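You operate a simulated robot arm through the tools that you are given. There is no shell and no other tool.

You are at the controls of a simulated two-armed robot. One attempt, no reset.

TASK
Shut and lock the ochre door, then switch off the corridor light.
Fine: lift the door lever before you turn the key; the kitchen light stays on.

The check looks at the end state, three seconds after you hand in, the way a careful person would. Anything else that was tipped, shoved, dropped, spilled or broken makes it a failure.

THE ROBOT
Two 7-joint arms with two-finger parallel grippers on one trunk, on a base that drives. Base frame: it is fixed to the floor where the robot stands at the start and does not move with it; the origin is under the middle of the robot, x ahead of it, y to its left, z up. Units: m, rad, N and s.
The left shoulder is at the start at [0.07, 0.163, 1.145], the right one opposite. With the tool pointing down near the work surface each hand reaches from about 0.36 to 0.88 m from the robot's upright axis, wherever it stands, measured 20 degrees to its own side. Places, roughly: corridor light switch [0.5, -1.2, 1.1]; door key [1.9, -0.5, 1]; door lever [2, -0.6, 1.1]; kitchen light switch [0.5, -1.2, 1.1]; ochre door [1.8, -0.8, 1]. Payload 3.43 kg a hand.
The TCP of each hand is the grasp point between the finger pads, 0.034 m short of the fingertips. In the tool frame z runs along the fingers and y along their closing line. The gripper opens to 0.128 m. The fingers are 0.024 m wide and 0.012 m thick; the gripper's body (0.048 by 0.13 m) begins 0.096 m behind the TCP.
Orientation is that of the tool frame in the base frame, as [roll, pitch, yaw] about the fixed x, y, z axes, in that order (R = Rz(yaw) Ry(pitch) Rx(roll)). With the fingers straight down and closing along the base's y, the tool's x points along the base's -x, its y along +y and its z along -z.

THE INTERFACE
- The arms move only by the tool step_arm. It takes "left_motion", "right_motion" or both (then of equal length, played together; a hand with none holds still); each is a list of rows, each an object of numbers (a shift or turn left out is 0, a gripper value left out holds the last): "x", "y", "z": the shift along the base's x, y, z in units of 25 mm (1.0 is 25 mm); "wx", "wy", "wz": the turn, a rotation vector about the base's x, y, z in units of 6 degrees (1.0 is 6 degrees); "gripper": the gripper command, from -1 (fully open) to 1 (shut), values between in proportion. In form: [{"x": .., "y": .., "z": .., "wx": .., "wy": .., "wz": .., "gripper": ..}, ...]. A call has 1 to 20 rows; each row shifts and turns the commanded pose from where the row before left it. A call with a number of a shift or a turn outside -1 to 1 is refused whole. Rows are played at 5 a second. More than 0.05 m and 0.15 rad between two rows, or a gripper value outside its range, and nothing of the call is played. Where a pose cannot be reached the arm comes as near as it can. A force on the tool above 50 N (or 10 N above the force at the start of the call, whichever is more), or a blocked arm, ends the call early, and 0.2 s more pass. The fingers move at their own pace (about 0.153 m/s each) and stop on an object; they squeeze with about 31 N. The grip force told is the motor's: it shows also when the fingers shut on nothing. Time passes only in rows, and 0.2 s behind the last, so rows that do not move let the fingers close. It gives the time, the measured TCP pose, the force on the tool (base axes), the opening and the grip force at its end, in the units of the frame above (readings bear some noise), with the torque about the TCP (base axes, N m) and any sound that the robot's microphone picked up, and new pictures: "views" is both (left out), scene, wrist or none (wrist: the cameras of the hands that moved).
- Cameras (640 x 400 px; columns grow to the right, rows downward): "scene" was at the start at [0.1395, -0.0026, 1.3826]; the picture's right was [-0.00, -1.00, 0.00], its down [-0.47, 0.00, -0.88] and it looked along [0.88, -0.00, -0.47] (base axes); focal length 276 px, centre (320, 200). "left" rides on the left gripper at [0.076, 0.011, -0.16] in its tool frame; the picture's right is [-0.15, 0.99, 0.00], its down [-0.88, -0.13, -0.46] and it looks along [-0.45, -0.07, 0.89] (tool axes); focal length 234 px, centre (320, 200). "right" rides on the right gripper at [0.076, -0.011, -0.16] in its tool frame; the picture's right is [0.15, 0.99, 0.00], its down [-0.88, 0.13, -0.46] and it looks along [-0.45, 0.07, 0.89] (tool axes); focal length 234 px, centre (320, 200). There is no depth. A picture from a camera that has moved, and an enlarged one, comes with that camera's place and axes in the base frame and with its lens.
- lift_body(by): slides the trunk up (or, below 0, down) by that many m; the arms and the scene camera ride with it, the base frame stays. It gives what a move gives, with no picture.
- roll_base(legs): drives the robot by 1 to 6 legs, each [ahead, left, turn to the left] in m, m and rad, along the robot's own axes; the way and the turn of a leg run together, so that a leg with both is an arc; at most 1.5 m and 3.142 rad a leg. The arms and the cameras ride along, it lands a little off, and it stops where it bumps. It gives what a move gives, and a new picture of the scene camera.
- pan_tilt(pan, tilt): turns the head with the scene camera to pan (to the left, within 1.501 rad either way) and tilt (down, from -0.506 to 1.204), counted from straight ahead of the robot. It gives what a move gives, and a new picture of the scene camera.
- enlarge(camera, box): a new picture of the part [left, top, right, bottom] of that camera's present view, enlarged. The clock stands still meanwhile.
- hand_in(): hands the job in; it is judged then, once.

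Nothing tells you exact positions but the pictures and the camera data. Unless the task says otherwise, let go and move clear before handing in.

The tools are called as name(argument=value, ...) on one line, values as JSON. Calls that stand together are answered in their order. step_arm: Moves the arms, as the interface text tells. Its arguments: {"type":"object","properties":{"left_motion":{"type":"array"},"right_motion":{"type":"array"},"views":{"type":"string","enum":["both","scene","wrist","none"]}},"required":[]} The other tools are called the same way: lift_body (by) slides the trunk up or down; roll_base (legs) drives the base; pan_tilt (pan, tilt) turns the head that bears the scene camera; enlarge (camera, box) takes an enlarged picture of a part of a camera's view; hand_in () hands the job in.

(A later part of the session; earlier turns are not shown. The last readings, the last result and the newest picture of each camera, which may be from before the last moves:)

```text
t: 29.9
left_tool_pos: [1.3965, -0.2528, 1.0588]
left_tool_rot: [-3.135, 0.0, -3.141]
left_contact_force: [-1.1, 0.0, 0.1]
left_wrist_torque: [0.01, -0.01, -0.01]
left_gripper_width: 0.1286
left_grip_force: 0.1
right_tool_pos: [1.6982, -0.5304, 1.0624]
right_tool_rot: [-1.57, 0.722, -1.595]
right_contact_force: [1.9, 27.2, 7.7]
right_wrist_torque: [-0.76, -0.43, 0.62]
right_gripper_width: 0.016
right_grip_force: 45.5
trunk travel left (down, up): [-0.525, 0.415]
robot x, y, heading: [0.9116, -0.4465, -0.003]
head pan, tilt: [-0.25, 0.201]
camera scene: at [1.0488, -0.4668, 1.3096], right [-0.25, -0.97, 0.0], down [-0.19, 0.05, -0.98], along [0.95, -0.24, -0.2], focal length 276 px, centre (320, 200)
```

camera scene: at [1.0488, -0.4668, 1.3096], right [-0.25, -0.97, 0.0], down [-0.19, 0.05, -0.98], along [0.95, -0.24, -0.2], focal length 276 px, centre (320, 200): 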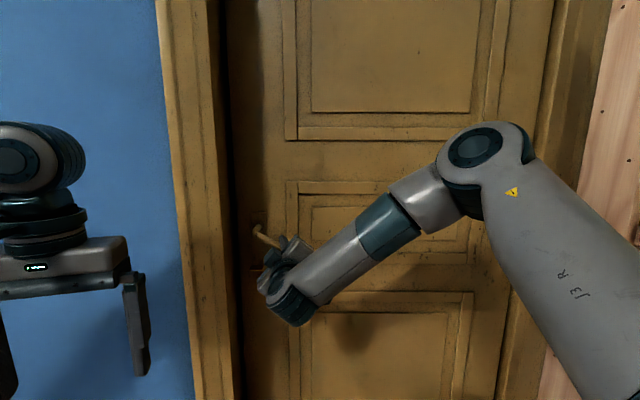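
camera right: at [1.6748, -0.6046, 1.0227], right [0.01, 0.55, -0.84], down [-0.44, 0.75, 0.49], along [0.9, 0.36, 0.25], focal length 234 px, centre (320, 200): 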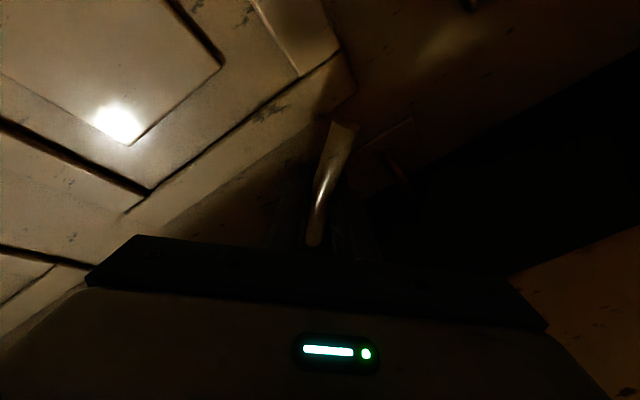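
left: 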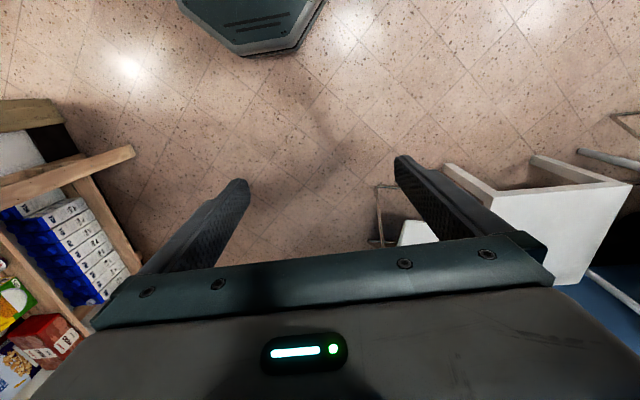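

The door is nearly flush. A sideways force shows the hand is slightly too far right, so I'll ease left while backing further.

step_arm(right_motion=[{"y": 0.4}, {"y": 0.2}], views="none")

roll_base(legs=[[-0.05, 0.0, 0]])

```text
t: 30.5
left_tool_pos: [1.3977, -0.2622, 1.0603]
left_tool_rot: [3.137, 0.001, 3.141]
left_contact_force: [-1.0, 0.1, 0.2]
left_wrist_torque: [-0.01, 0.01, 0.0]
left_gripper_width: 0.1278
left_grip_force: 0.1
right_tool_pos: [1.7002, -0.5292, 1.0614]
right_tool_rot: [-1.575, 0.733, -1.609]
right_contact_force: [-2.0, -30.1, -0.7]
right_wrist_torque: [0.69, -0.82, 0.95]
right_gripper_width: 0.0161
right_grip_force: 45.0
trunk travel left (down, up): [-0.525, 0.415]
robot x, y, heading: [0.9121, -0.4457, -0.005]
head pan, tilt: [-0.25, 0.201]
```

```text
t: 31.4
left_tool_pos: [1.3475, -0.2614, 1.0604]
left_tool_rot: [3.139, 0.0, 3.139]
left_contact_force: [0.8, 0.0, 0.2]
left_wrist_torque: [0.01, -0.02, -0.01]
left_gripper_width: 0.1281
left_grip_force: 0.0
right_tool_pos: [1.649, -0.523, 1.0612]
right_tool_rot: [-1.576, 0.732, -1.597]
right_contact_force: [0.0, -28.4, -4.4]
right_wrist_torque: [0.91, -0.68, 0.96]
right_gripper_width: 0.0167
right_grip_force: 45.3
trunk travel left (down, up): [-0.525, 0.415]
robot x, y, heading: [0.8609, -0.4447, -0.001]
head pan, tilt: [-0.25, 0.201]
camera scene: at [1.0002, -0.4763, 1.3093], right [-0.25, -0.97, 0.0], down [-0.19, 0.05, -0.98], along [0.95, -0.24, -0.2], focal length 276 px, centre (320, 200)
```

scene: 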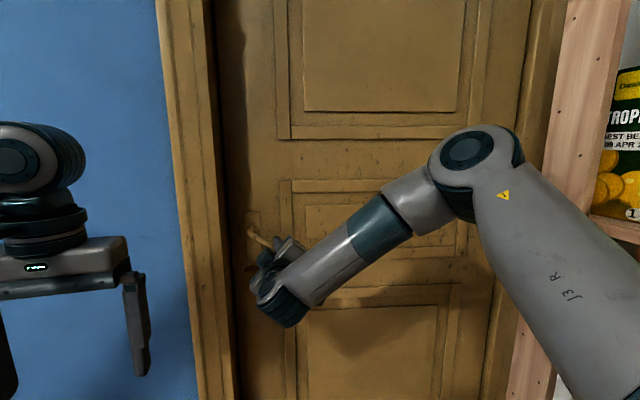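

Almost closed. I'll relax the sideways force and look at the gap along the door's left edge.

step_arm(right_motion=[{"y": -0.3}], views="none")

enlarge(camera="scene", box=[150, 100, 310, 200])

enlarge(camera="scene", box=[170, 200, 330, 300])

```text
t: 31.8
left_tool_pos: [1.3477, -0.2551, 1.0597]
left_tool_rot: [-3.139, 0.001, -3.14]
left_contact_force: [-0.2, -0.6, -0.6]
left_wrist_torque: [0.01, 0.01, 0.02]
left_gripper_width: 0.128
left_grip_force: 0.0
right_tool_pos: [1.649, -0.5237, 1.0629]
right_tool_rot: [-1.572, 0.726, -1.593]
right_contact_force: [0.3, 6.4, 5.6]
right_wrist_torque: [0.16, 0.68, -0.76]
right_gripper_width: 0.0159
right_grip_force: 44.9
trunk travel left (down, up): [-0.525, 0.415]
robot x, y, heading: [0.8619, -0.443, 0.002]
head pan, tilt: [-0.25, 0.201]
```

```text
4.00 times, centred on (230, 150) of scene
camera zoom: at [1.0001, -0.4702, 1.3096], right [-0.25, -0.97, 0.0], down [-0.19, 0.05, -0.98], along [0.95, -0.24, -0.2], focal length 1103 px, centre (680, 400)
```

zoom: 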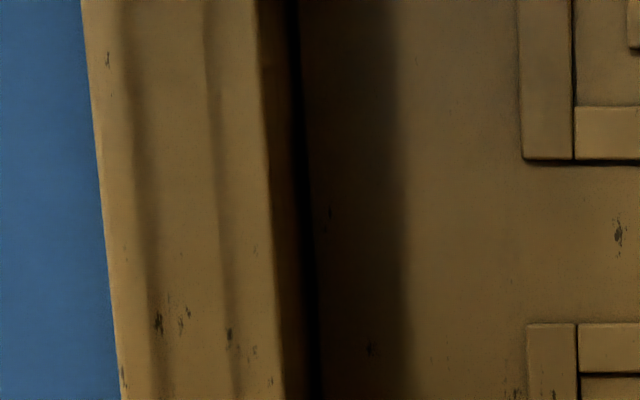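

```text
4.00 times, centred on (250, 250) of scene
camera zoom: at [1.0001, -0.4702, 1.3096], right [-0.25, -0.97, 0.0], down [-0.19, 0.05, -0.98], along [0.95, -0.24, -0.2], focal length 1103 px, centre (600, 0)
```

zoom: 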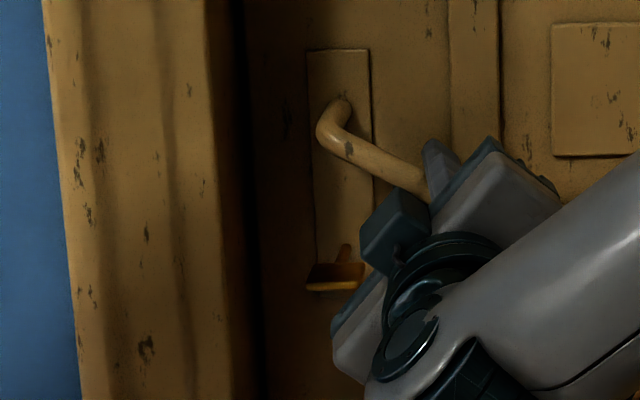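

There is still a small dark gap. I'll pull a bit further with the base, in small steps, watching the x force.

roll_base(legs=[[-0.03, 0.0, 0]])

enlarge(camera="scene", box=[170, 150, 330, 250])

```text
t: 32.7
left_tool_pos: [1.316, -0.2552, 1.0598]
left_tool_rot: [-3.139, 0.0, -3.141]
left_contact_force: [0.5, 0.0, 0.0]
left_wrist_torque: [-0.02, 0.01, 0.02]
left_gripper_width: 0.128
left_grip_force: 0.1
right_tool_pos: [1.6201, -0.5251, 1.0633]
right_tool_rot: [-1.571, 0.727, -1.594]
right_contact_force: [2.0, 4.7, 7.7]
right_wrist_torque: [0.12, -0.74, 1.0]
right_gripper_width: 0.0161
right_grip_force: 44.5
trunk travel left (down, up): [-0.525, 0.415]
robot x, y, heading: [0.8311, -0.4445, 0.002]
head pan, tilt: [-0.25, 0.201]
camera scene: at [0.9701, -0.4703, 1.3095], right [-0.25, -0.97, 0.0], down [-0.19, 0.05, -0.98], along [0.95, -0.24, -0.2], focal length 276 px, centre (320, 200)
```

scene: 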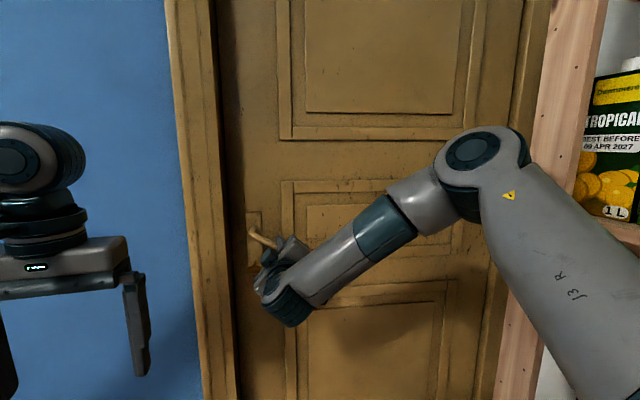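

```text
4.00 times, centred on (250, 200) of scene
camera zoom: at [0.9701, -0.4703, 1.3095], right [-0.25, -0.97, 0.0], down [-0.19, 0.05, -0.98], along [0.95, -0.24, -0.2], focal length 1103 px, centre (600, 200)
```

zoom: 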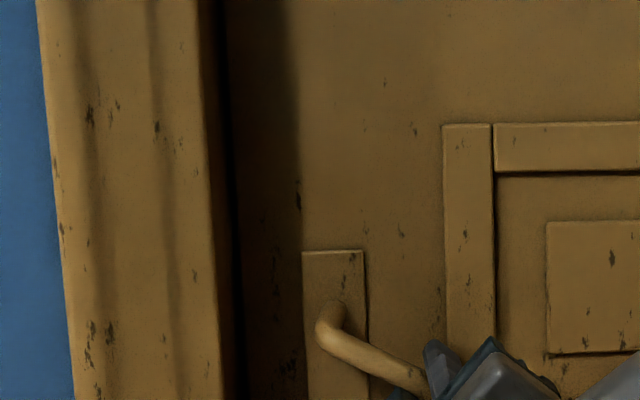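

roll_base(legs=[[-0.025, 0.0, 0]])

enlarge(camera="scene", box=[170, 150, 330, 250])

```text
t: 33.5
left_tool_pos: [1.2936, -0.2552, 1.0578]
left_tool_rot: [-3.141, 0.0, -3.139]
left_contact_force: [-0.7, 0.3, -0.1]
left_wrist_torque: [0.02, -0.03, -0.02]
left_gripper_width: 0.1279
left_grip_force: 0.0
right_tool_pos: [1.5962, -0.5267, 1.0642]
right_tool_rot: [-1.57, 0.728, -1.595]
right_contact_force: [3.0, -3.8, 1.5]
right_wrist_torque: [0.11, -0.95, 1.12]
right_gripper_width: 0.0161
right_grip_force: 45.3
trunk travel left (down, up): [-0.525, 0.415]
robot x, y, heading: [0.8056, -0.4457, -0.001]
head pan, tilt: [-0.25, 0.201]
camera scene: at [0.9464, -0.4715, 1.3094], right [-0.25, -0.97, 0.0], down [-0.19, 0.05, -0.98], along [0.95, -0.24, -0.2], focal length 276 px, centre (320, 200)
```

scene: 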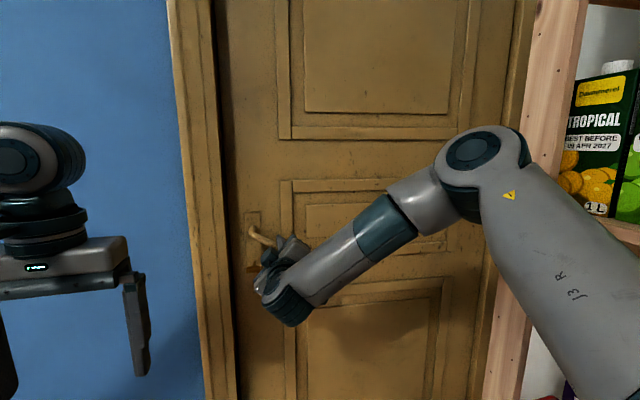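

```text
4.00 times, centred on (250, 200) of scene
camera zoom: at [0.9464, -0.4715, 1.3094], right [-0.25, -0.97, 0.0], down [-0.19, 0.05, -0.98], along [0.95, -0.24, -0.2], focal length 1103 px, centre (600, 200)
```

zoom: 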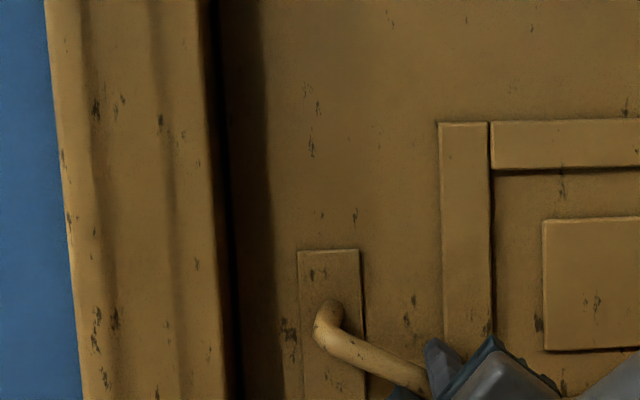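

roll_base(legs=[[-0.025, 0.0, 0]])

enlarge(camera="scene", box=[170, 150, 330, 250])

```text
t: 34.5
left_tool_pos: [1.2657, -0.2563, 1.0592]
left_tool_rot: [3.141, -0.002, -3.141]
left_contact_force: [-0.7, 0.2, -1.0]
left_wrist_torque: [0.0, 0.05, 0.01]
left_gripper_width: 0.1282
left_grip_force: 0.0
right_tool_pos: [1.571, -0.5285, 1.0632]
right_tool_rot: [-1.569, 0.725, -1.597]
right_contact_force: [-0.8, -0.8, 3.2]
right_wrist_torque: [0.01, 0.3, -0.21]
right_gripper_width: 0.0161
right_grip_force: 45.4
trunk travel left (down, up): [-0.525, 0.415]
robot x, y, heading: [0.7804, -0.447, 0.006]
head pan, tilt: [-0.25, 0.201]
stopped in leg 1: the force on the tool passed its limit at 78 N (the readings are from after the stop); the commanded pose is now the measured one
camera scene: at [0.9196, -0.4711, 1.3094], right [-0.25, -0.97, 0.0], down [-0.19, 0.05, -0.98], along [0.95, -0.24, -0.2], focal length 276 px, centre (320, 200)
```

scene: 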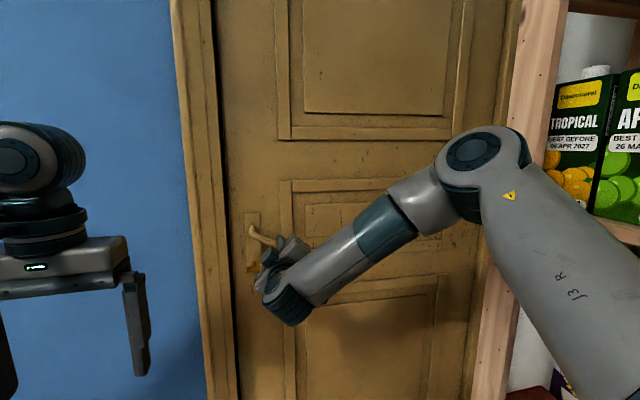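

```text
4.00 times, centred on (250, 200) of scene
camera zoom: at [0.9196, -0.4711, 1.3094], right [-0.25, -0.97, 0.0], down [-0.19, 0.05, -0.98], along [0.95, -0.24, -0.2], focal length 1103 px, centre (600, 200)
```

zoom: 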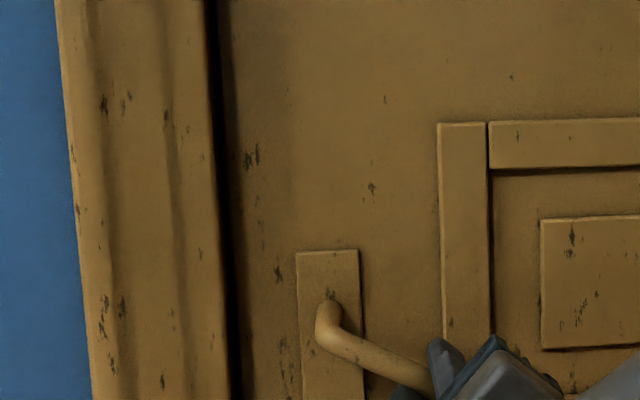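

The door hit its stop. I'll verify with a small gentle pull.

step_arm(right_motion=[{"x": -0.1}, {"x": -0.1}, {}], views="wrist")

enlarge(camera="scene", box=[190, 200, 350, 300])

```text
t: 35.2
left_tool_pos: [1.2696, -0.2559, 1.0585]
left_tool_rot: [-3.141, -0.002, -3.141]
left_contact_force: [0.2, 0.0, -1.0]
left_wrist_torque: [0.03, 0.0, -0.03]
left_gripper_width: 0.128
left_grip_force: 0.1
right_tool_pos: [1.5687, -0.5296, 1.0626]
right_tool_rot: [-1.571, 0.726, -1.598]
right_contact_force: [22.0, 0.4, 10.4]
right_wrist_torque: [0.33, -0.4, 0.57]
right_gripper_width: 0.016
right_grip_force: 44.8
trunk travel left (down, up): [-0.525, 0.415]
robot x, y, heading: [0.7834, -0.4422, -0.0]
head pan, tilt: [-0.25, 0.201]
camera right: at [1.407, -0.5889, 1.0219], right [0.02, 0.55, -0.84], down [-0.43, 0.76, 0.49], along [0.9, 0.36, 0.25], focal length 234 px, centre (320, 200)
```

right: 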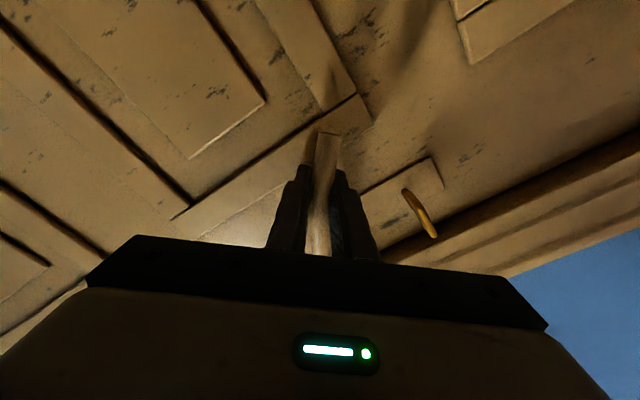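

```text
4.00 times, centred on (270, 250) of scene
camera zoom: at [0.9227, -0.4711, 1.3093], right [-0.25, -0.97, 0.0], down [-0.2, 0.05, -0.98], along [0.95, -0.24, -0.2], focal length 1103 px, centre (520, 0)
```

zoom: 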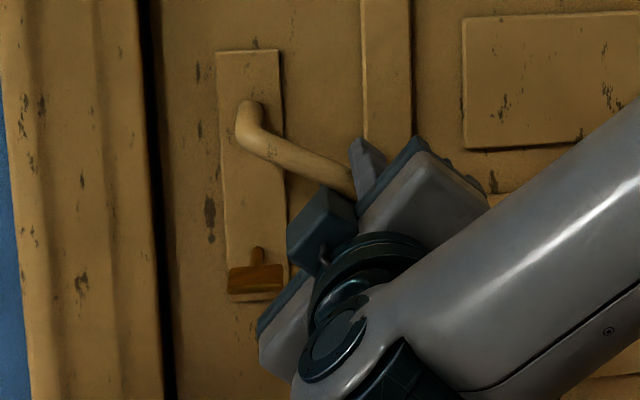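

The door is shut against its stop (22 N resistance). Now I'll lift the lever by rotating the grip around its pivot at about (y -0.473, z 1.104).

step_arm(right_motion=[{"y": -0.156, "z": 0.248, "wx": -1}, {"y": -0.136, "z": 0.26, "wx": -1}, {"y": -0.104, "z": 0.276, "wx": -1}, {"y": -0.076, "z": 0.284, "wx": -1}])

```text
t: 36.2
left_tool_pos: [1.2678, -0.2554, 1.0585]
left_tool_rot: [-3.139, -0.003, 3.141]
left_contact_force: [0.1, 0.0, -0.6]
left_wrist_torque: [0.02, -0.01, -0.02]
left_gripper_width: 0.1277
left_grip_force: 0.0
right_tool_pos: [1.5681, -0.5404, 1.0882]
right_tool_rot: [-1.56, 0.304, -1.593]
right_contact_force: [24.5, 8.6, 18.5]
right_wrist_torque: [1.15, 0.36, -0.39]
right_gripper_width: 0.0169
right_grip_force: 45.3
trunk travel left (down, up): [-0.525, 0.415]
robot x, y, heading: [0.7789, -0.4439, -0.002]
head pan, tilt: [-0.25, 0.201]
camera scene: at [0.9218, -0.4696, 1.3092], right [-0.25, -0.97, 0.0], down [-0.19, 0.05, -0.98], along [0.95, -0.24, -0.2], focal length 276 px, centre (320, 200)
camera right: at [1.4062, -0.6109, 1.0761], right [0.01, 0.16, -0.99], down [-0.44, 0.89, 0.13], along [0.9, 0.43, 0.08], focal length 234 px, centre (320, 200)
```

scene: 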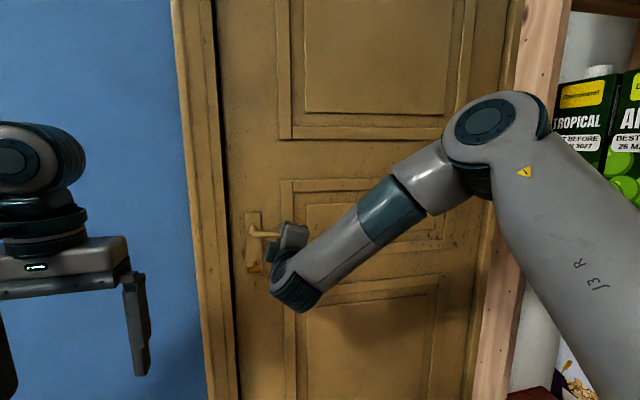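
right: 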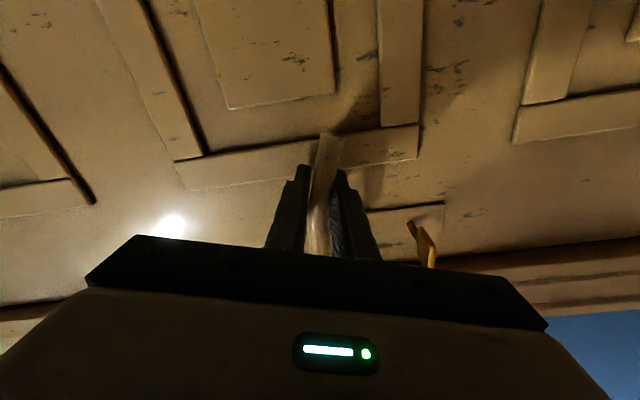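

The lever is lifting. I'll continue along the arc.

step_arm(right_motion=[{"y": -0.05, "z": 0.288, "wx": -1}, {"y": -0.02, "z": 0.292, "wx": -1}, {"y": 0.016, "z": 0.292, "wx": -1}, {"y": 0.044, "z": 0.288, "wx": -1}])

```text
t: 37.2
left_tool_pos: [1.272, -0.2548, 1.0571]
left_tool_rot: [-3.14, -0.004, -3.141]
left_contact_force: [-0.1, 0.0, -0.3]
left_wrist_torque: [0.0, 0.0, -0.02]
left_gripper_width: 0.1279
left_grip_force: 0.1
right_tool_pos: [1.5681, -0.5398, 1.1029]
right_tool_rot: [-1.581, -0.119, -1.586]
right_contact_force: [-4.7, 10.8, -49.5]
right_wrist_torque: [1.15, 0.05, -1.56]
right_gripper_width: 0.0226
right_grip_force: 44.5
trunk travel left (down, up): [-0.525, 0.415]
robot x, y, heading: [0.7843, -0.4455, -0.005]
head pan, tilt: [-0.25, 0.201]
camera scene: at [0.9253, -0.4703, 1.3076], right [-0.25, -0.97, 0.0], down [-0.2, 0.05, -0.98], along [0.95, -0.24, -0.2], focal length 276 px, centre (320, 200)
camera right: at [1.4086, -0.6109, 1.1248], right [-0.01, -0.26, -0.96], down [-0.44, 0.87, -0.23], along [0.9, 0.43, -0.13], focal length 234 px, centre (320, 200)
```

scene: 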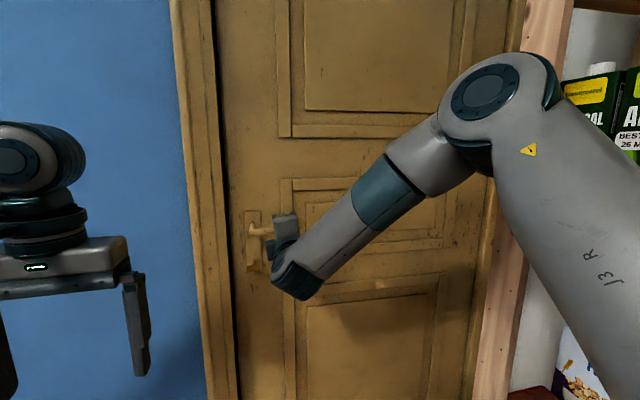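
right: 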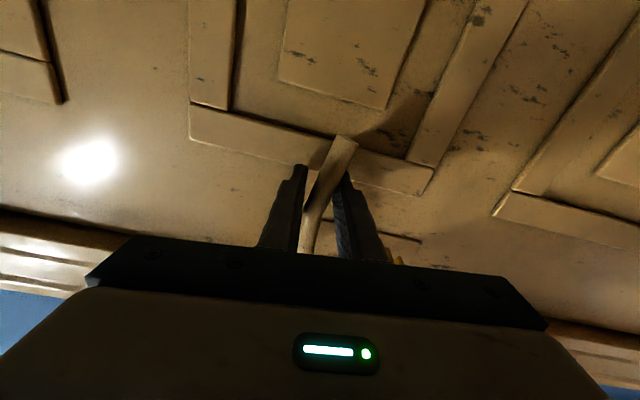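

The lever is resisting at roughly horizontal. I'll look closely.

enlarge(camera="scene", box=[210, 190, 338, 270])

enlarge(camera="right", box=[220, 100, 460, 280])

```text
5.00 times, centred on (274, 230) of scene
camera zoom: at [0.9253, -0.4703, 1.3076], right [-0.25, -0.97, 0.0], down [-0.2, 0.05, -0.98], along [0.95, -0.24, -0.2], focal length 1378 px, centre (550, 50)
```

zoom: 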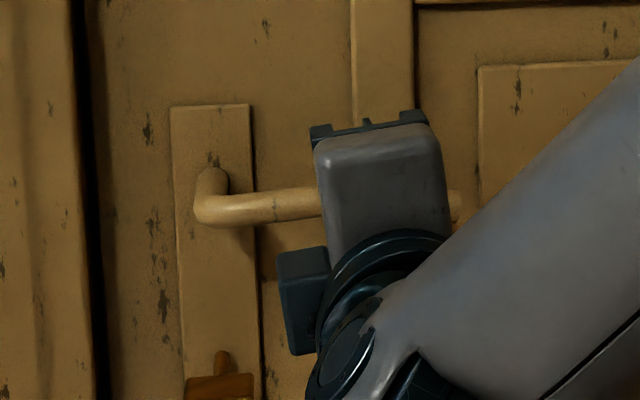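

```text
2.22 times, centred on (340, 190) of right
camera zoom: at [1.4086, -0.6109, 1.1248], right [-0.01, -0.26, -0.96], down [-0.44, 0.87, -0.23], along [0.9, 0.43, -0.13], focal length 520 px, centre (276, 222)
```

zoom: 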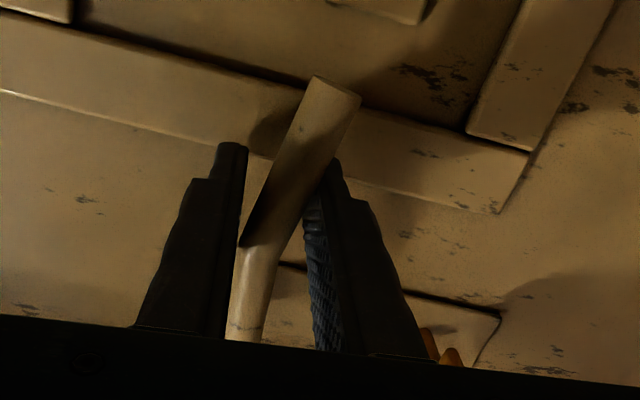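

The lever is now about horizontal, and the tool has rolled a bit beyond it. I'll undo that excess roll and see whether it lifts further.

step_arm(right_motion=[{"wx": 0.7, "z": -0.1}, {"wx": 0.5}, {}], views="none")

step_arm(right_motion=[{"z": 0.15}, {"z": 0.15}, {}], views="none")

enlarge(camera="scene", box=[210, 190, 338, 270])

```text
t: 38.0
left_tool_pos: [1.2726, -0.2568, 1.0574]
left_tool_rot: [3.141, -0.006, -3.142]
left_contact_force: [-0.1, -0.3, 0.7]
left_wrist_torque: [0.02, 0.02, -0.02]
left_gripper_width: 0.1279
left_grip_force: 0.1
right_tool_pos: [1.5711, -0.5403, 1.1022]
right_tool_rot: [-1.576, 0.012, -1.588]
right_contact_force: [-7.2, 4.7, -51.5]
right_wrist_torque: [1.0, -0.28, -0.1]
right_gripper_width: 0.0195
right_grip_force: 45.1
trunk travel left (down, up): [-0.525, 0.415]
robot x, y, heading: [0.7811, -0.4458, -0.001]
head pan, tilt: [-0.25, 0.201]
```

```text
t: 38.5
left_tool_pos: [1.2687, -0.258, 1.0595]
left_tool_rot: [3.141, -0.003, 3.141]
left_contact_force: [-1.0, -0.1, 0.5]
left_wrist_torque: [-0.02, 0.05, -0.02]
left_gripper_width: 0.1281
left_grip_force: 0.1
right_tool_pos: [1.5676, -0.5408, 1.1019]
right_tool_rot: [-1.589, 0.014, -1.586]
right_contact_force: [4.7, -2.6, -17.2]
right_wrist_torque: [1.21, -0.04, 0.71]
right_gripper_width: 0.0195
right_grip_force: 45.2
trunk travel left (down, up): [-0.525, 0.415]
robot x, y, heading: [0.7797, -0.4439, 0.004]
head pan, tilt: [-0.25, 0.201]
stopped in row 2 (right hand): the force on the tool passed its limit at 63 N (the readings are from after the stop); the commanded pose is now the measured one
```

```text
5.00 times, centred on (274, 230) of scene
camera zoom: at [0.9227, -0.4719, 1.31], right [-0.25, -0.97, 0.0], down [-0.2, 0.05, -0.98], along [0.95, -0.24, -0.2], focal length 1378 px, centre (550, 50)
```

zoom: 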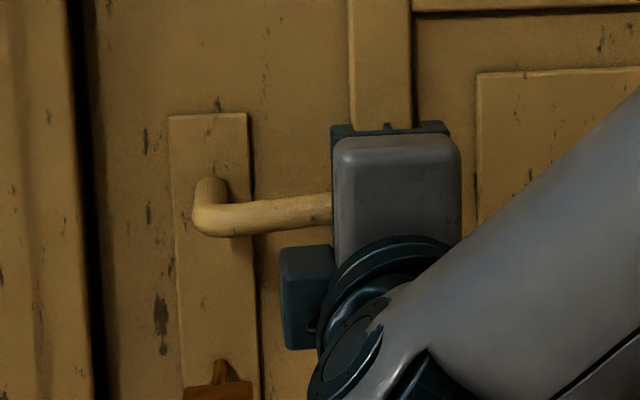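

The lever is at its upper stop (63 N, no movement). I'll open the fingers, back off, and see whether it stays up.

step_arm(right_motion=[{"gripper": 0.2}, {}, {}, {"x": -0.6}, {"x": -0.8}, {"x": -0.8}])

enlarge(camera="scene", box=[190, 190, 350, 290])

```text
t: 39.9
left_tool_pos: [1.2669, -0.2566, 1.0604]
left_tool_rot: [3.141, 0.001, 3.141]
left_contact_force: [-0.1, -0.7, 0.1]
left_wrist_torque: [-0.03, -0.03, 0.02]
left_gripper_width: 0.1281
left_grip_force: 0.0
right_tool_pos: [1.5083, -0.5403, 1.1068]
right_tool_rot: [-1.577, 0.012, -1.587]
right_contact_force: [0.1, -0.4, 0.3]
right_wrist_torque: [-0.01, -0.01, -0.04]
right_gripper_width: 0.0512
right_grip_force: 0.1
trunk travel left (down, up): [-0.525, 0.415]
robot x, y, heading: [0.7781, -0.4456, -0.003]
head pan, tilt: [-0.25, 0.201]
camera scene: at [0.9196, -0.4714, 1.3094], right [-0.25, -0.97, 0.0], down [-0.19, 0.05, -0.98], along [0.95, -0.24, -0.2], focal length 276 px, centre (320, 200)
camera right: at [1.3484, -0.6135, 1.1194], right [-0.01, -0.14, -0.99], down [-0.44, 0.89, -0.12], along [0.9, 0.44, -0.07], focal length 234 px, centre (320, 200)
```

scene: 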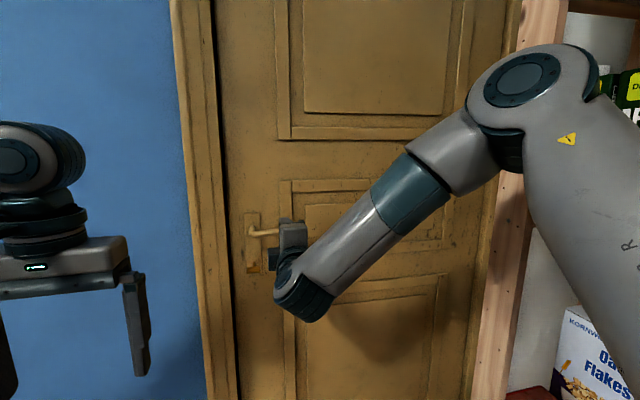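
right: 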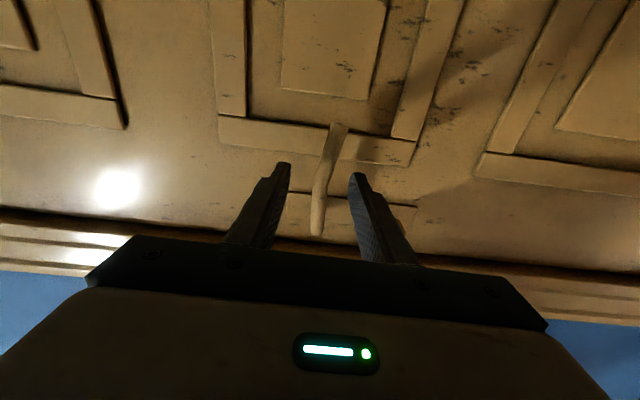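

```text
4.00 times, centred on (270, 240) of scene
camera zoom: at [0.9196, -0.4714, 1.3094], right [-0.25, -0.97, 0.0], down [-0.19, 0.05, -0.98], along [0.95, -0.24, -0.2], focal length 1103 px, centre (520, 40)
```

zoom: 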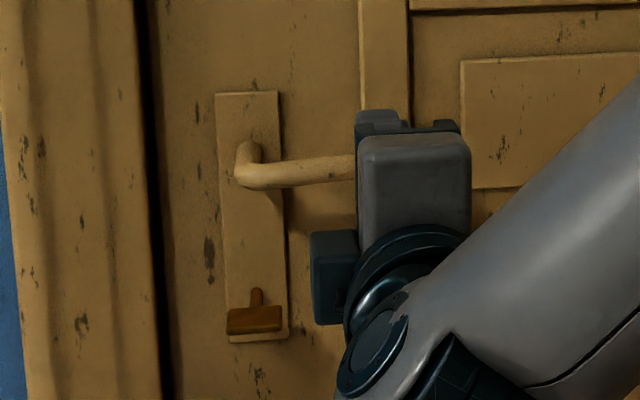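

The lever stays lifted. Now I'll inspect the key below it.

enlarge(camera="scene", box=[238, 250, 270, 280])

```text
13.33 times, centred on (254, 265) of scene
camera zoom: at [0.9196, -0.4714, 1.3094], right [-0.25, -0.97, 0.0], down [-0.19, 0.05, -0.98], along [0.95, -0.24, -0.2], focal length 3676 px, centre (1200, -667)
```

zoom: 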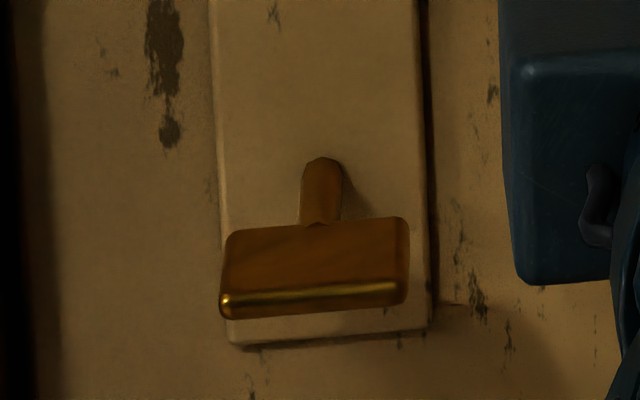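

The key's bow is a horizontal plate centred near (1.573, -0.467, 1.006), about 35 mm wide. My fingers already close vertically, so I'll back the base up for better reach, lower the trunk, then align with the key.

roll_base(legs=[[-0.13, 0.0, 0]])

lift_body(by=-0.1)

step_arm(right_motion=[{"y": 0.7}, {"y": 0.7}, {"y": 0.7}, {"y": 0.7}])

```text
t: 41.2
left_tool_pos: [1.1399, -0.256, 1.0594]
left_tool_rot: [-3.141, 0.001, -3.14]
left_contact_force: [-1.3, 0.4, -0.5]
left_wrist_torque: [-0.01, -0.02, 0.01]
left_gripper_width: 0.1281
left_grip_force: 0.1
right_tool_pos: [1.3824, -0.5386, 1.1074]
right_tool_rot: [-1.579, 0.012, -1.585]
right_contact_force: [0.1, 0.6, 0.4]
right_wrist_torque: [0.03, 0.01, 0.01]
right_gripper_width: 0.0511
right_grip_force: 0.0
trunk travel left (down, up): [-0.525, 0.415]
robot x, y, heading: [0.6551, -0.4449, 0.003]
head pan, tilt: [-0.25, 0.201]
camera scene: at [0.7932, -0.471, 1.3094], right [-0.25, -0.97, 0.0], down [-0.19, 0.05, -0.98], along [0.95, -0.24, -0.2], focal length 276 px, centre (320, 200)
```

scene: 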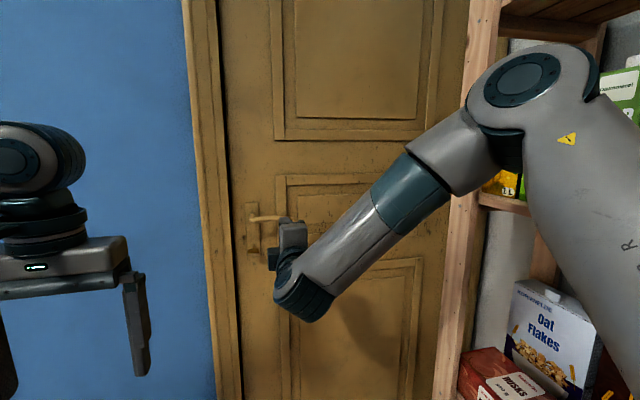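

```text
t: 42.5
left_tool_pos: [1.1389, -0.2572, 0.9596]
left_tool_rot: [-3.141, 0.0, -3.14]
left_contact_force: [-0.9, 0.2, 0.8]
left_wrist_torque: [-0.01, -0.01, 0.03]
left_gripper_width: 0.128
left_grip_force: 0.1
right_tool_pos: [1.383, -0.54, 1.0077]
right_tool_rot: [-1.578, 0.012, -1.587]
right_contact_force: [-0.1, -0.1, -0.1]
right_wrist_torque: [-0.01, 0.05, 0.02]
right_gripper_width: 0.0513
right_grip_force: 0.1
trunk travel left (down, up): [-0.425, 0.515]
robot x, y, heading: [0.6534, -0.4475, -0.003]
head pan, tilt: [-0.25, 0.201]
```

```text
t: 43.5
left_tool_pos: [1.1403, -0.2546, 0.9584]
left_tool_rot: [3.141, -0.002, -3.141]
left_contact_force: [0.2, -0.7, 0.2]
left_wrist_torque: [0.01, 0.03, 0.01]
left_gripper_width: 0.128
left_grip_force: 0.0
right_tool_pos: [1.3851, -0.469, 1.0058]
right_tool_rot: [-1.578, 0.012, -1.587]
right_contact_force: [-1.0, -0.4, -0.6]
right_wrist_torque: [0.03, 0.01, 0.01]
right_gripper_width: 0.0512
right_grip_force: 0.0
trunk travel left (down, up): [-0.425, 0.515]
robot x, y, heading: [0.6554, -0.443, 0.003]
head pan, tilt: [-0.25, 0.201]
camera scene: at [0.7936, -0.4704, 1.2094], right [-0.25, -0.97, 0.0], down [-0.19, 0.05, -0.98], along [0.95, -0.24, -0.2], focal length 276 px, centre (320, 200)
camera right: at [1.2234, -0.5421, 1.019], right [-0.01, -0.13, -0.99], down [-0.44, 0.89, -0.12], along [0.9, 0.44, -0.07], focal length 234 px, centre (320, 200)
```

scene: 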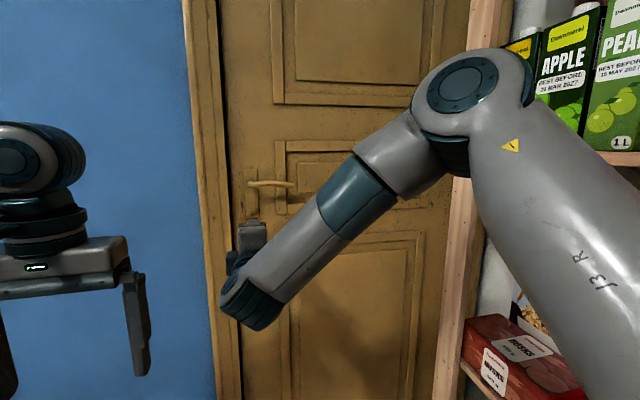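
right: 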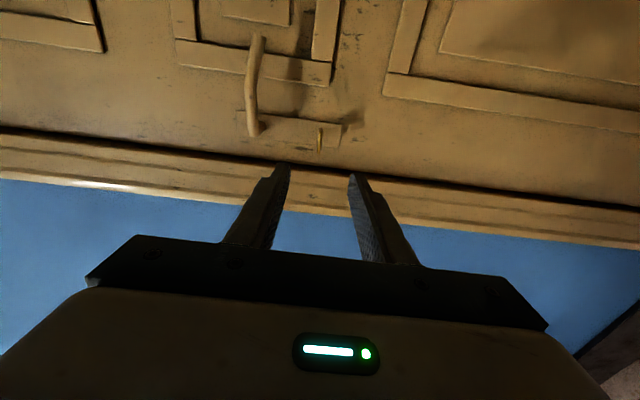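

The key is right on the tool's axis. I'll advance partway and test in free air whether the wrist can roll counter-clockwise (the likely locking direction: top toward the left jamb).

step_arm(right_motion=[{"x": 0.9}, {"x": 0.9}, {"x": 0.9}, {"x": 0.9}, {"wx": -1}, {"wx": -1}, {"wx": -1}, {"wx": -1}, {"wx": -1}, {"wx": -1}, {"wx": -1}, {"wx": -1}, {"wx": -1}, {"wx": -1}, {"wx": -1}, {"wx": -1}, {"wx": -1}, {"wx": -1}, {"wx": -1}])

```text
t: 47.5
left_tool_pos: [1.1415, -0.2555, 0.9604]
left_tool_rot: [-3.141, 0.0, -3.139]
left_contact_force: [-0.3, 0.7, 0.2]
left_wrist_torque: [0.02, -0.01, -0.02]
left_gripper_width: 0.1278
left_grip_force: 0.0
right_tool_pos: [1.4738, -0.4704, 1.0078]
right_tool_rot: [-1.565, -0.774, -1.592]
right_contact_force: [0.9, -0.3, 0.7]
right_wrist_torque: [0.01, -0.01, -0.01]
right_gripper_width: 0.0515
right_grip_force: 0.0
right hand out of reach, approached as far as the arm can: row 12, 13, 14, 15, 16, 17, 18, 19
trunk travel left (down, up): [-0.425, 0.515]
robot x, y, heading: [0.6565, -0.4471, -0.003]
head pan, tilt: [-0.25, 0.201]
camera scene: at [0.7935, -0.471, 1.2094], right [-0.25, -0.97, 0.0], down [-0.19, 0.05, -0.98], along [0.95, -0.24, -0.2], focal length 276 px, centre (320, 200)
camera right: at [1.3125, -0.5135, 1.0678], right [-0.01, -0.8, -0.61], down [-0.44, 0.55, -0.71], along [0.9, 0.26, -0.36], focal length 234 px, centre (320, 200)
```

scene: 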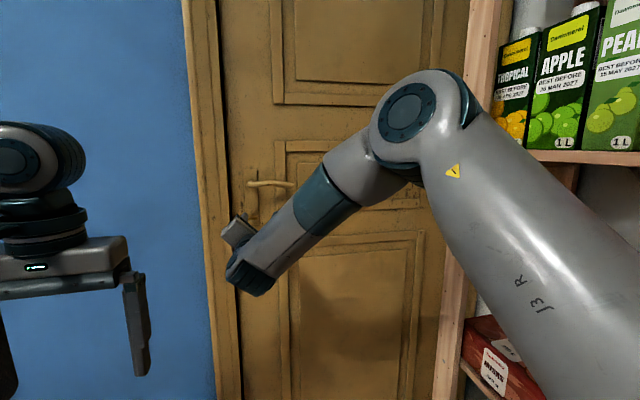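
right: 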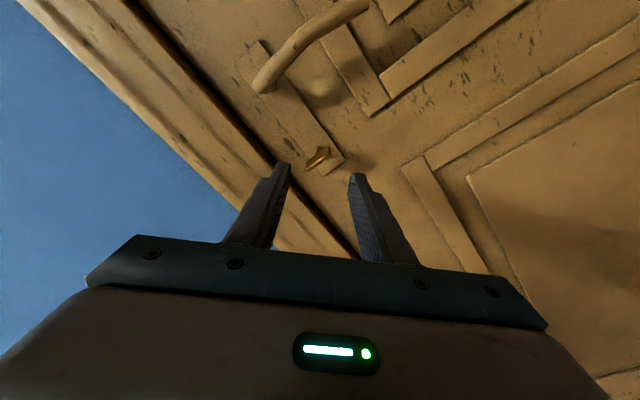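

Counter-clockwise is limited to about 45° from here, so I'll roll the hand around the other way (180° flipped grip), which gives ample range both ways.

step_arm(right_motion=[{"wx": 1}, {"wx": 1}, {"wx": 1}, {"wx": 1}, {"wx": 1}, {"wx": 1}, {"wx": 1}, {"wx": 1}, {"wx": 1}, {"wx": 1}, {"wx": 1}, {"wx": 1}, {"wx": 1}, {"wx": 1}, {"wx": 1}, {"wx": 1}, {"wx": 1}, {"wx": 1}, {"wx": 1}, {"wx": 1}], views="none")

step_arm(right_motion=[{"wx": 1}, {"wx": 1}, {"wx": 1}, {"wx": 1}, {"wx": 1}, {"wx": 1}, {"wx": 1}, {"wx": 1}, {"wx": 1}, {"wx": 1}, {"wx": 1}, {"wx": 1}, {"wx": 1}, {"wx": 1}, {"wx": 1}, {"wx": 1}, {"wx": 1}, {"wx": 0.5}])

```text
t: 51.7
left_tool_pos: [1.1393, -0.256, 0.9604]
left_tool_rot: [-3.141, 0.001, -3.14]
left_contact_force: [-0.2, -0.9, 0.1]
left_wrist_torque: [0.0, 0.01, 0.0]
left_gripper_width: 0.128
left_grip_force: 0.0
right_tool_pos: [1.4749, -0.4694, 1.0065]
right_tool_rot: [-1.639, 1.321, -1.633]
right_contact_force: [-0.2, -0.8, -0.4]
right_wrist_torque: [0.02, 0.0, -0.03]
right_gripper_width: 0.0512
right_grip_force: 0.0
trunk travel left (down, up): [-0.425, 0.515]
robot x, y, heading: [0.6542, -0.444, 0.002]
head pan, tilt: [-0.25, 0.201]
```

```text
t: 55.5
left_tool_pos: [1.1409, -0.2555, 0.9607]
left_tool_rot: [-3.14, 0.0, -3.14]
left_contact_force: [0.0, 1.5, 0.8]
left_wrist_torque: [0.0, -0.02, -0.02]
left_gripper_width: 0.1282
left_grip_force: 0.0
right_tool_pos: [1.4743, -0.4686, 1.0067]
right_tool_rot: [1.565, -0.012, 1.586]
right_contact_force: [0.7, 0.1, -0.1]
right_wrist_torque: [0.0, 0.03, 0.0]
right_gripper_width: 0.0512
right_grip_force: 0.0
trunk travel left (down, up): [-0.425, 0.515]
robot x, y, heading: [0.6579, -0.4452, -0.003]
head pan, tilt: [-0.25, 0.201]
camera scene: at [0.7936, -0.471, 1.2094], right [-0.25, -0.97, 0.0], down [-0.19, 0.05, -0.98], along [0.95, -0.24, -0.2], focal length 276 px, centre (320, 200)
camera right: at [1.3127, -0.3956, 0.9964], right [-0.01, 0.13, 0.99], down [-0.44, -0.89, 0.12], along [0.9, -0.44, 0.07], focal length 234 px, centre (320, 200)
```

scene: 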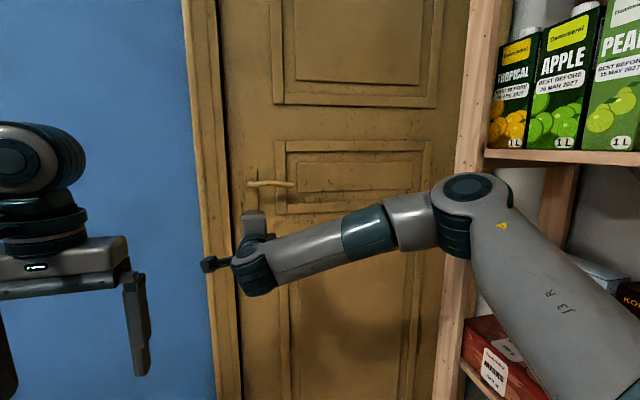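
right: 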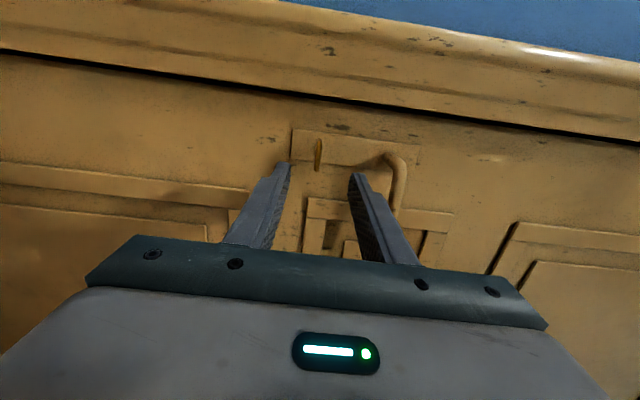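

The flipped pose is reached and the key is still on-axis. I'll advance 9 cm and close on the bow.

step_arm(right_motion=[{"x": 0.9}, {"x": 0.9}, {"x": 0.9}, {"x": 0.9}, {"gripper": 1}, {}, {}, {}])

enlarge(camera="right", box=[220, 100, 420, 260])

```text
t: 57.3
left_tool_pos: [1.1419, -0.2566, 0.9591]
left_tool_rot: [-3.141, 0.002, -3.138]
left_contact_force: [0.0, -0.2, 0.0]
left_wrist_torque: [-0.01, -0.05, 0.01]
left_gripper_width: 0.1281
left_grip_force: 0.0
right_tool_pos: [1.5633, -0.4692, 1.0047]
right_tool_rot: [1.566, -0.013, 1.585]
right_contact_force: [-0.6, 1.0, -4.7]
right_wrist_torque: [0.03, 0.21, -0.13]
right_gripper_width: 0.0079
right_grip_force: 41.7
trunk travel left (down, up): [-0.425, 0.515]
robot x, y, heading: [0.6558, -0.4484, -0.002]
head pan, tilt: [-0.25, 0.201]
camera scene: at [0.7943, -0.4709, 1.2092], right [-0.25, -0.97, 0.0], down [-0.19, 0.05, -0.98], along [0.95, -0.24, -0.2], focal length 276 px, centre (320, 200)
camera right: at [1.4027, -0.3956, 0.9948], right [-0.01, 0.14, 0.99], down [-0.44, -0.89, 0.12], along [0.9, -0.44, 0.07], focal length 234 px, centre (320, 200)
```

scene: 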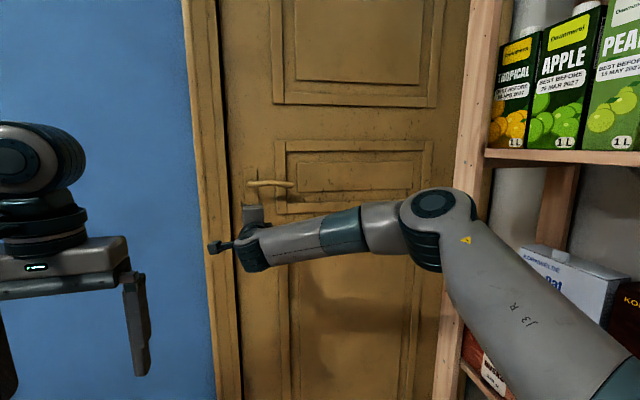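
right: 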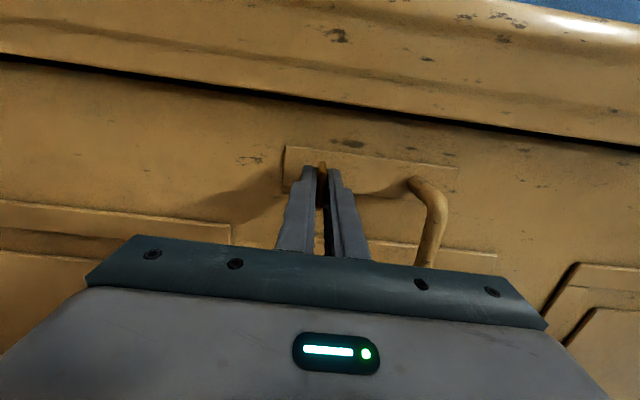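

```text
2.50 times, centred on (320, 180) of right
camera zoom: at [1.4027, -0.3956, 0.9948], right [-0.01, 0.14, 0.99], down [-0.44, -0.89, 0.12], along [0.9, -0.44, 0.07], focal length 585 px, centre (320, 250)
```

zoom: 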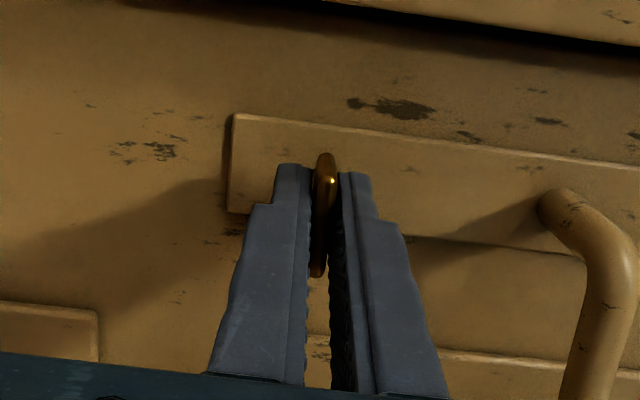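

The key is gripped. I'll try turning it counter-clockwise a little and watch the torque.

step_arm(right_motion=[{"wx": -0.5}, {"wx": -0.5}, {"wx": -0.5}, {"wx": -0.5}])

enlarge(camera="right", box=[220, 100, 420, 260])

```text
t: 58.3
left_tool_pos: [1.1406, -0.2567, 0.9583]
left_tool_rot: [-3.14, -0.003, -3.141]
left_contact_force: [-0.3, 0.6, 0.3]
left_wrist_torque: [0.02, 0.02, -0.01]
left_gripper_width: 0.1281
left_grip_force: 0.0
right_tool_pos: [1.5649, -0.4687, 1.0049]
right_tool_rot: [1.569, 0.196, 1.588]
right_contact_force: [-0.9, 2.0, -7.9]
right_wrist_torque: [1.26, 0.97, 0.28]
right_gripper_width: 0.0103
right_grip_force: 43.9
trunk travel left (down, up): [-0.425, 0.515]
robot x, y, heading: [0.6516, -0.4474, -0.001]
head pan, tilt: [-0.25, 0.201]
camera scene: at [0.7947, -0.471, 1.2092], right [-0.25, -0.97, 0.0], down [-0.19, 0.05, -0.98], along [0.95, -0.24, -0.2], focal length 276 px, centre (320, 200)
camera right: at [1.4032, -0.399, 0.98], right [-0.01, 0.34, 0.94], down [-0.44, -0.85, 0.3], along [0.9, -0.41, 0.16], focal length 234 px, centre (320, 200)
```

scene: 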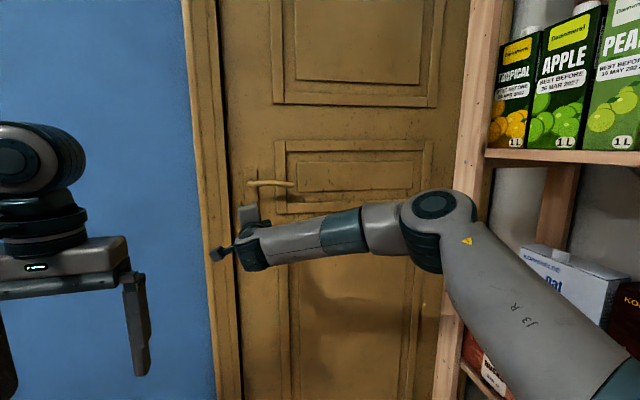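
right: 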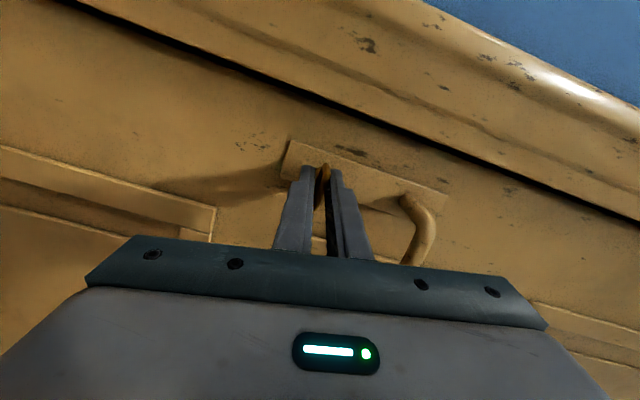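

```text
2.50 times, centred on (320, 180) of right
camera zoom: at [1.4032, -0.399, 0.98], right [-0.01, 0.34, 0.94], down [-0.44, -0.85, 0.3], along [0.9, -0.41, 0.16], focal length 585 px, centre (320, 250)
```

zoom: 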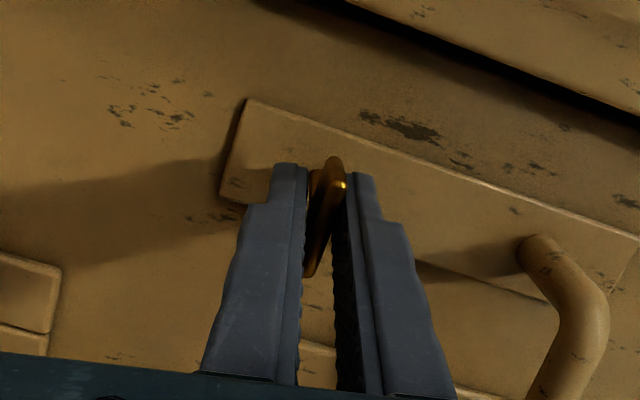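

Counter-clockwise seems blocked (fingers forced apart, torque 1.26 N·m). I'll try clockwise.

step_arm(right_motion=[{"wx": 0.5}, {"wx": 0.5}, {"wx": 0.5}, {"wx": 0.5}, {"wx": 0.5}, {"wx": 0.5}, {"wx": 0.5}, {"wx": 0.5}])

enlarge(camera="right", box=[220, 100, 420, 260])

```text
t: 60.1
left_tool_pos: [1.1419, -0.2559, 0.9577]
left_tool_rot: [-3.141, -0.001, -3.138]
left_contact_force: [-0.8, -0.8, -0.2]
left_wrist_torque: [-0.01, -0.01, -0.01]
left_gripper_width: 0.1281
left_grip_force: 0.1
right_tool_pos: [1.5653, -0.47, 1.0058]
right_tool_rot: [1.564, -0.222, 1.587]
right_contact_force: [-0.1, -1.0, -13.1]
right_wrist_torque: [-0.04, 0.04, 0.58]
right_gripper_width: 0.0076
right_grip_force: 41.2
trunk travel left (down, up): [-0.425, 0.515]
robot x, y, heading: [0.6532, -0.4426, -0.005]
head pan, tilt: [-0.25, 0.201]
camera scene: at [0.7954, -0.4711, 1.2091], right [-0.25, -0.97, 0.0], down [-0.2, 0.05, -0.98], along [0.95, -0.24, -0.2], focal length 276 px, centre (320, 200)
camera right: at [1.4039, -0.3945, 1.0103], right [-0.01, -0.07, 1.0], down [-0.44, -0.89, -0.07], along [0.9, -0.44, -0.03], focal length 234 px, centre (320, 200)
```

scene: 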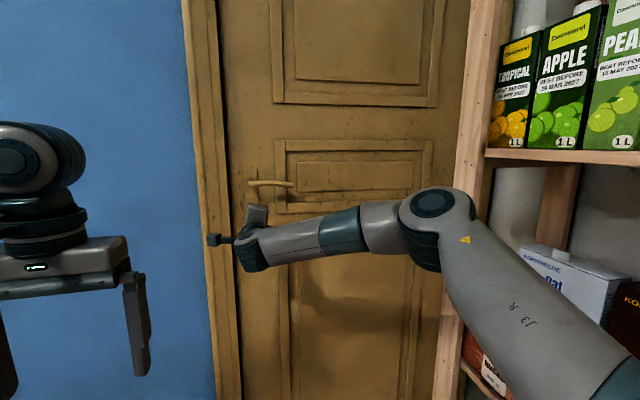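
right: 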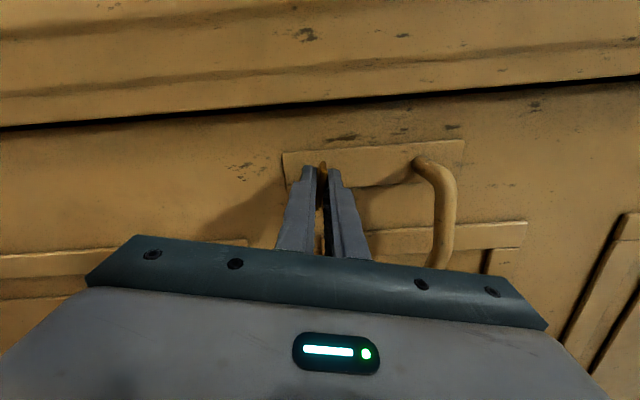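

```text
2.50 times, centred on (320, 180) of right
camera zoom: at [1.4039, -0.3945, 1.0103], right [-0.01, -0.07, 1.0], down [-0.44, -0.89, -0.07], along [0.9, -0.44, -0.03], focal length 585 px, centre (320, 250)
```

zoom: 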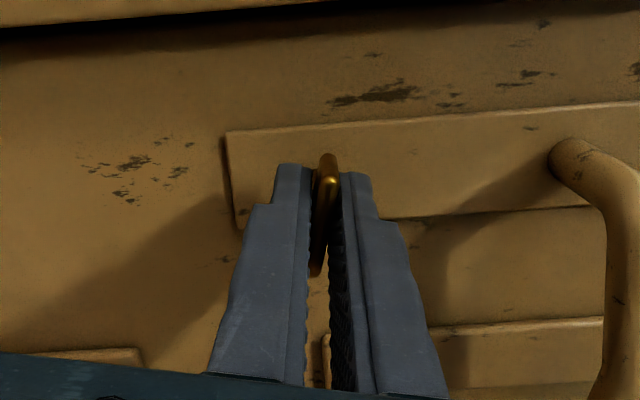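

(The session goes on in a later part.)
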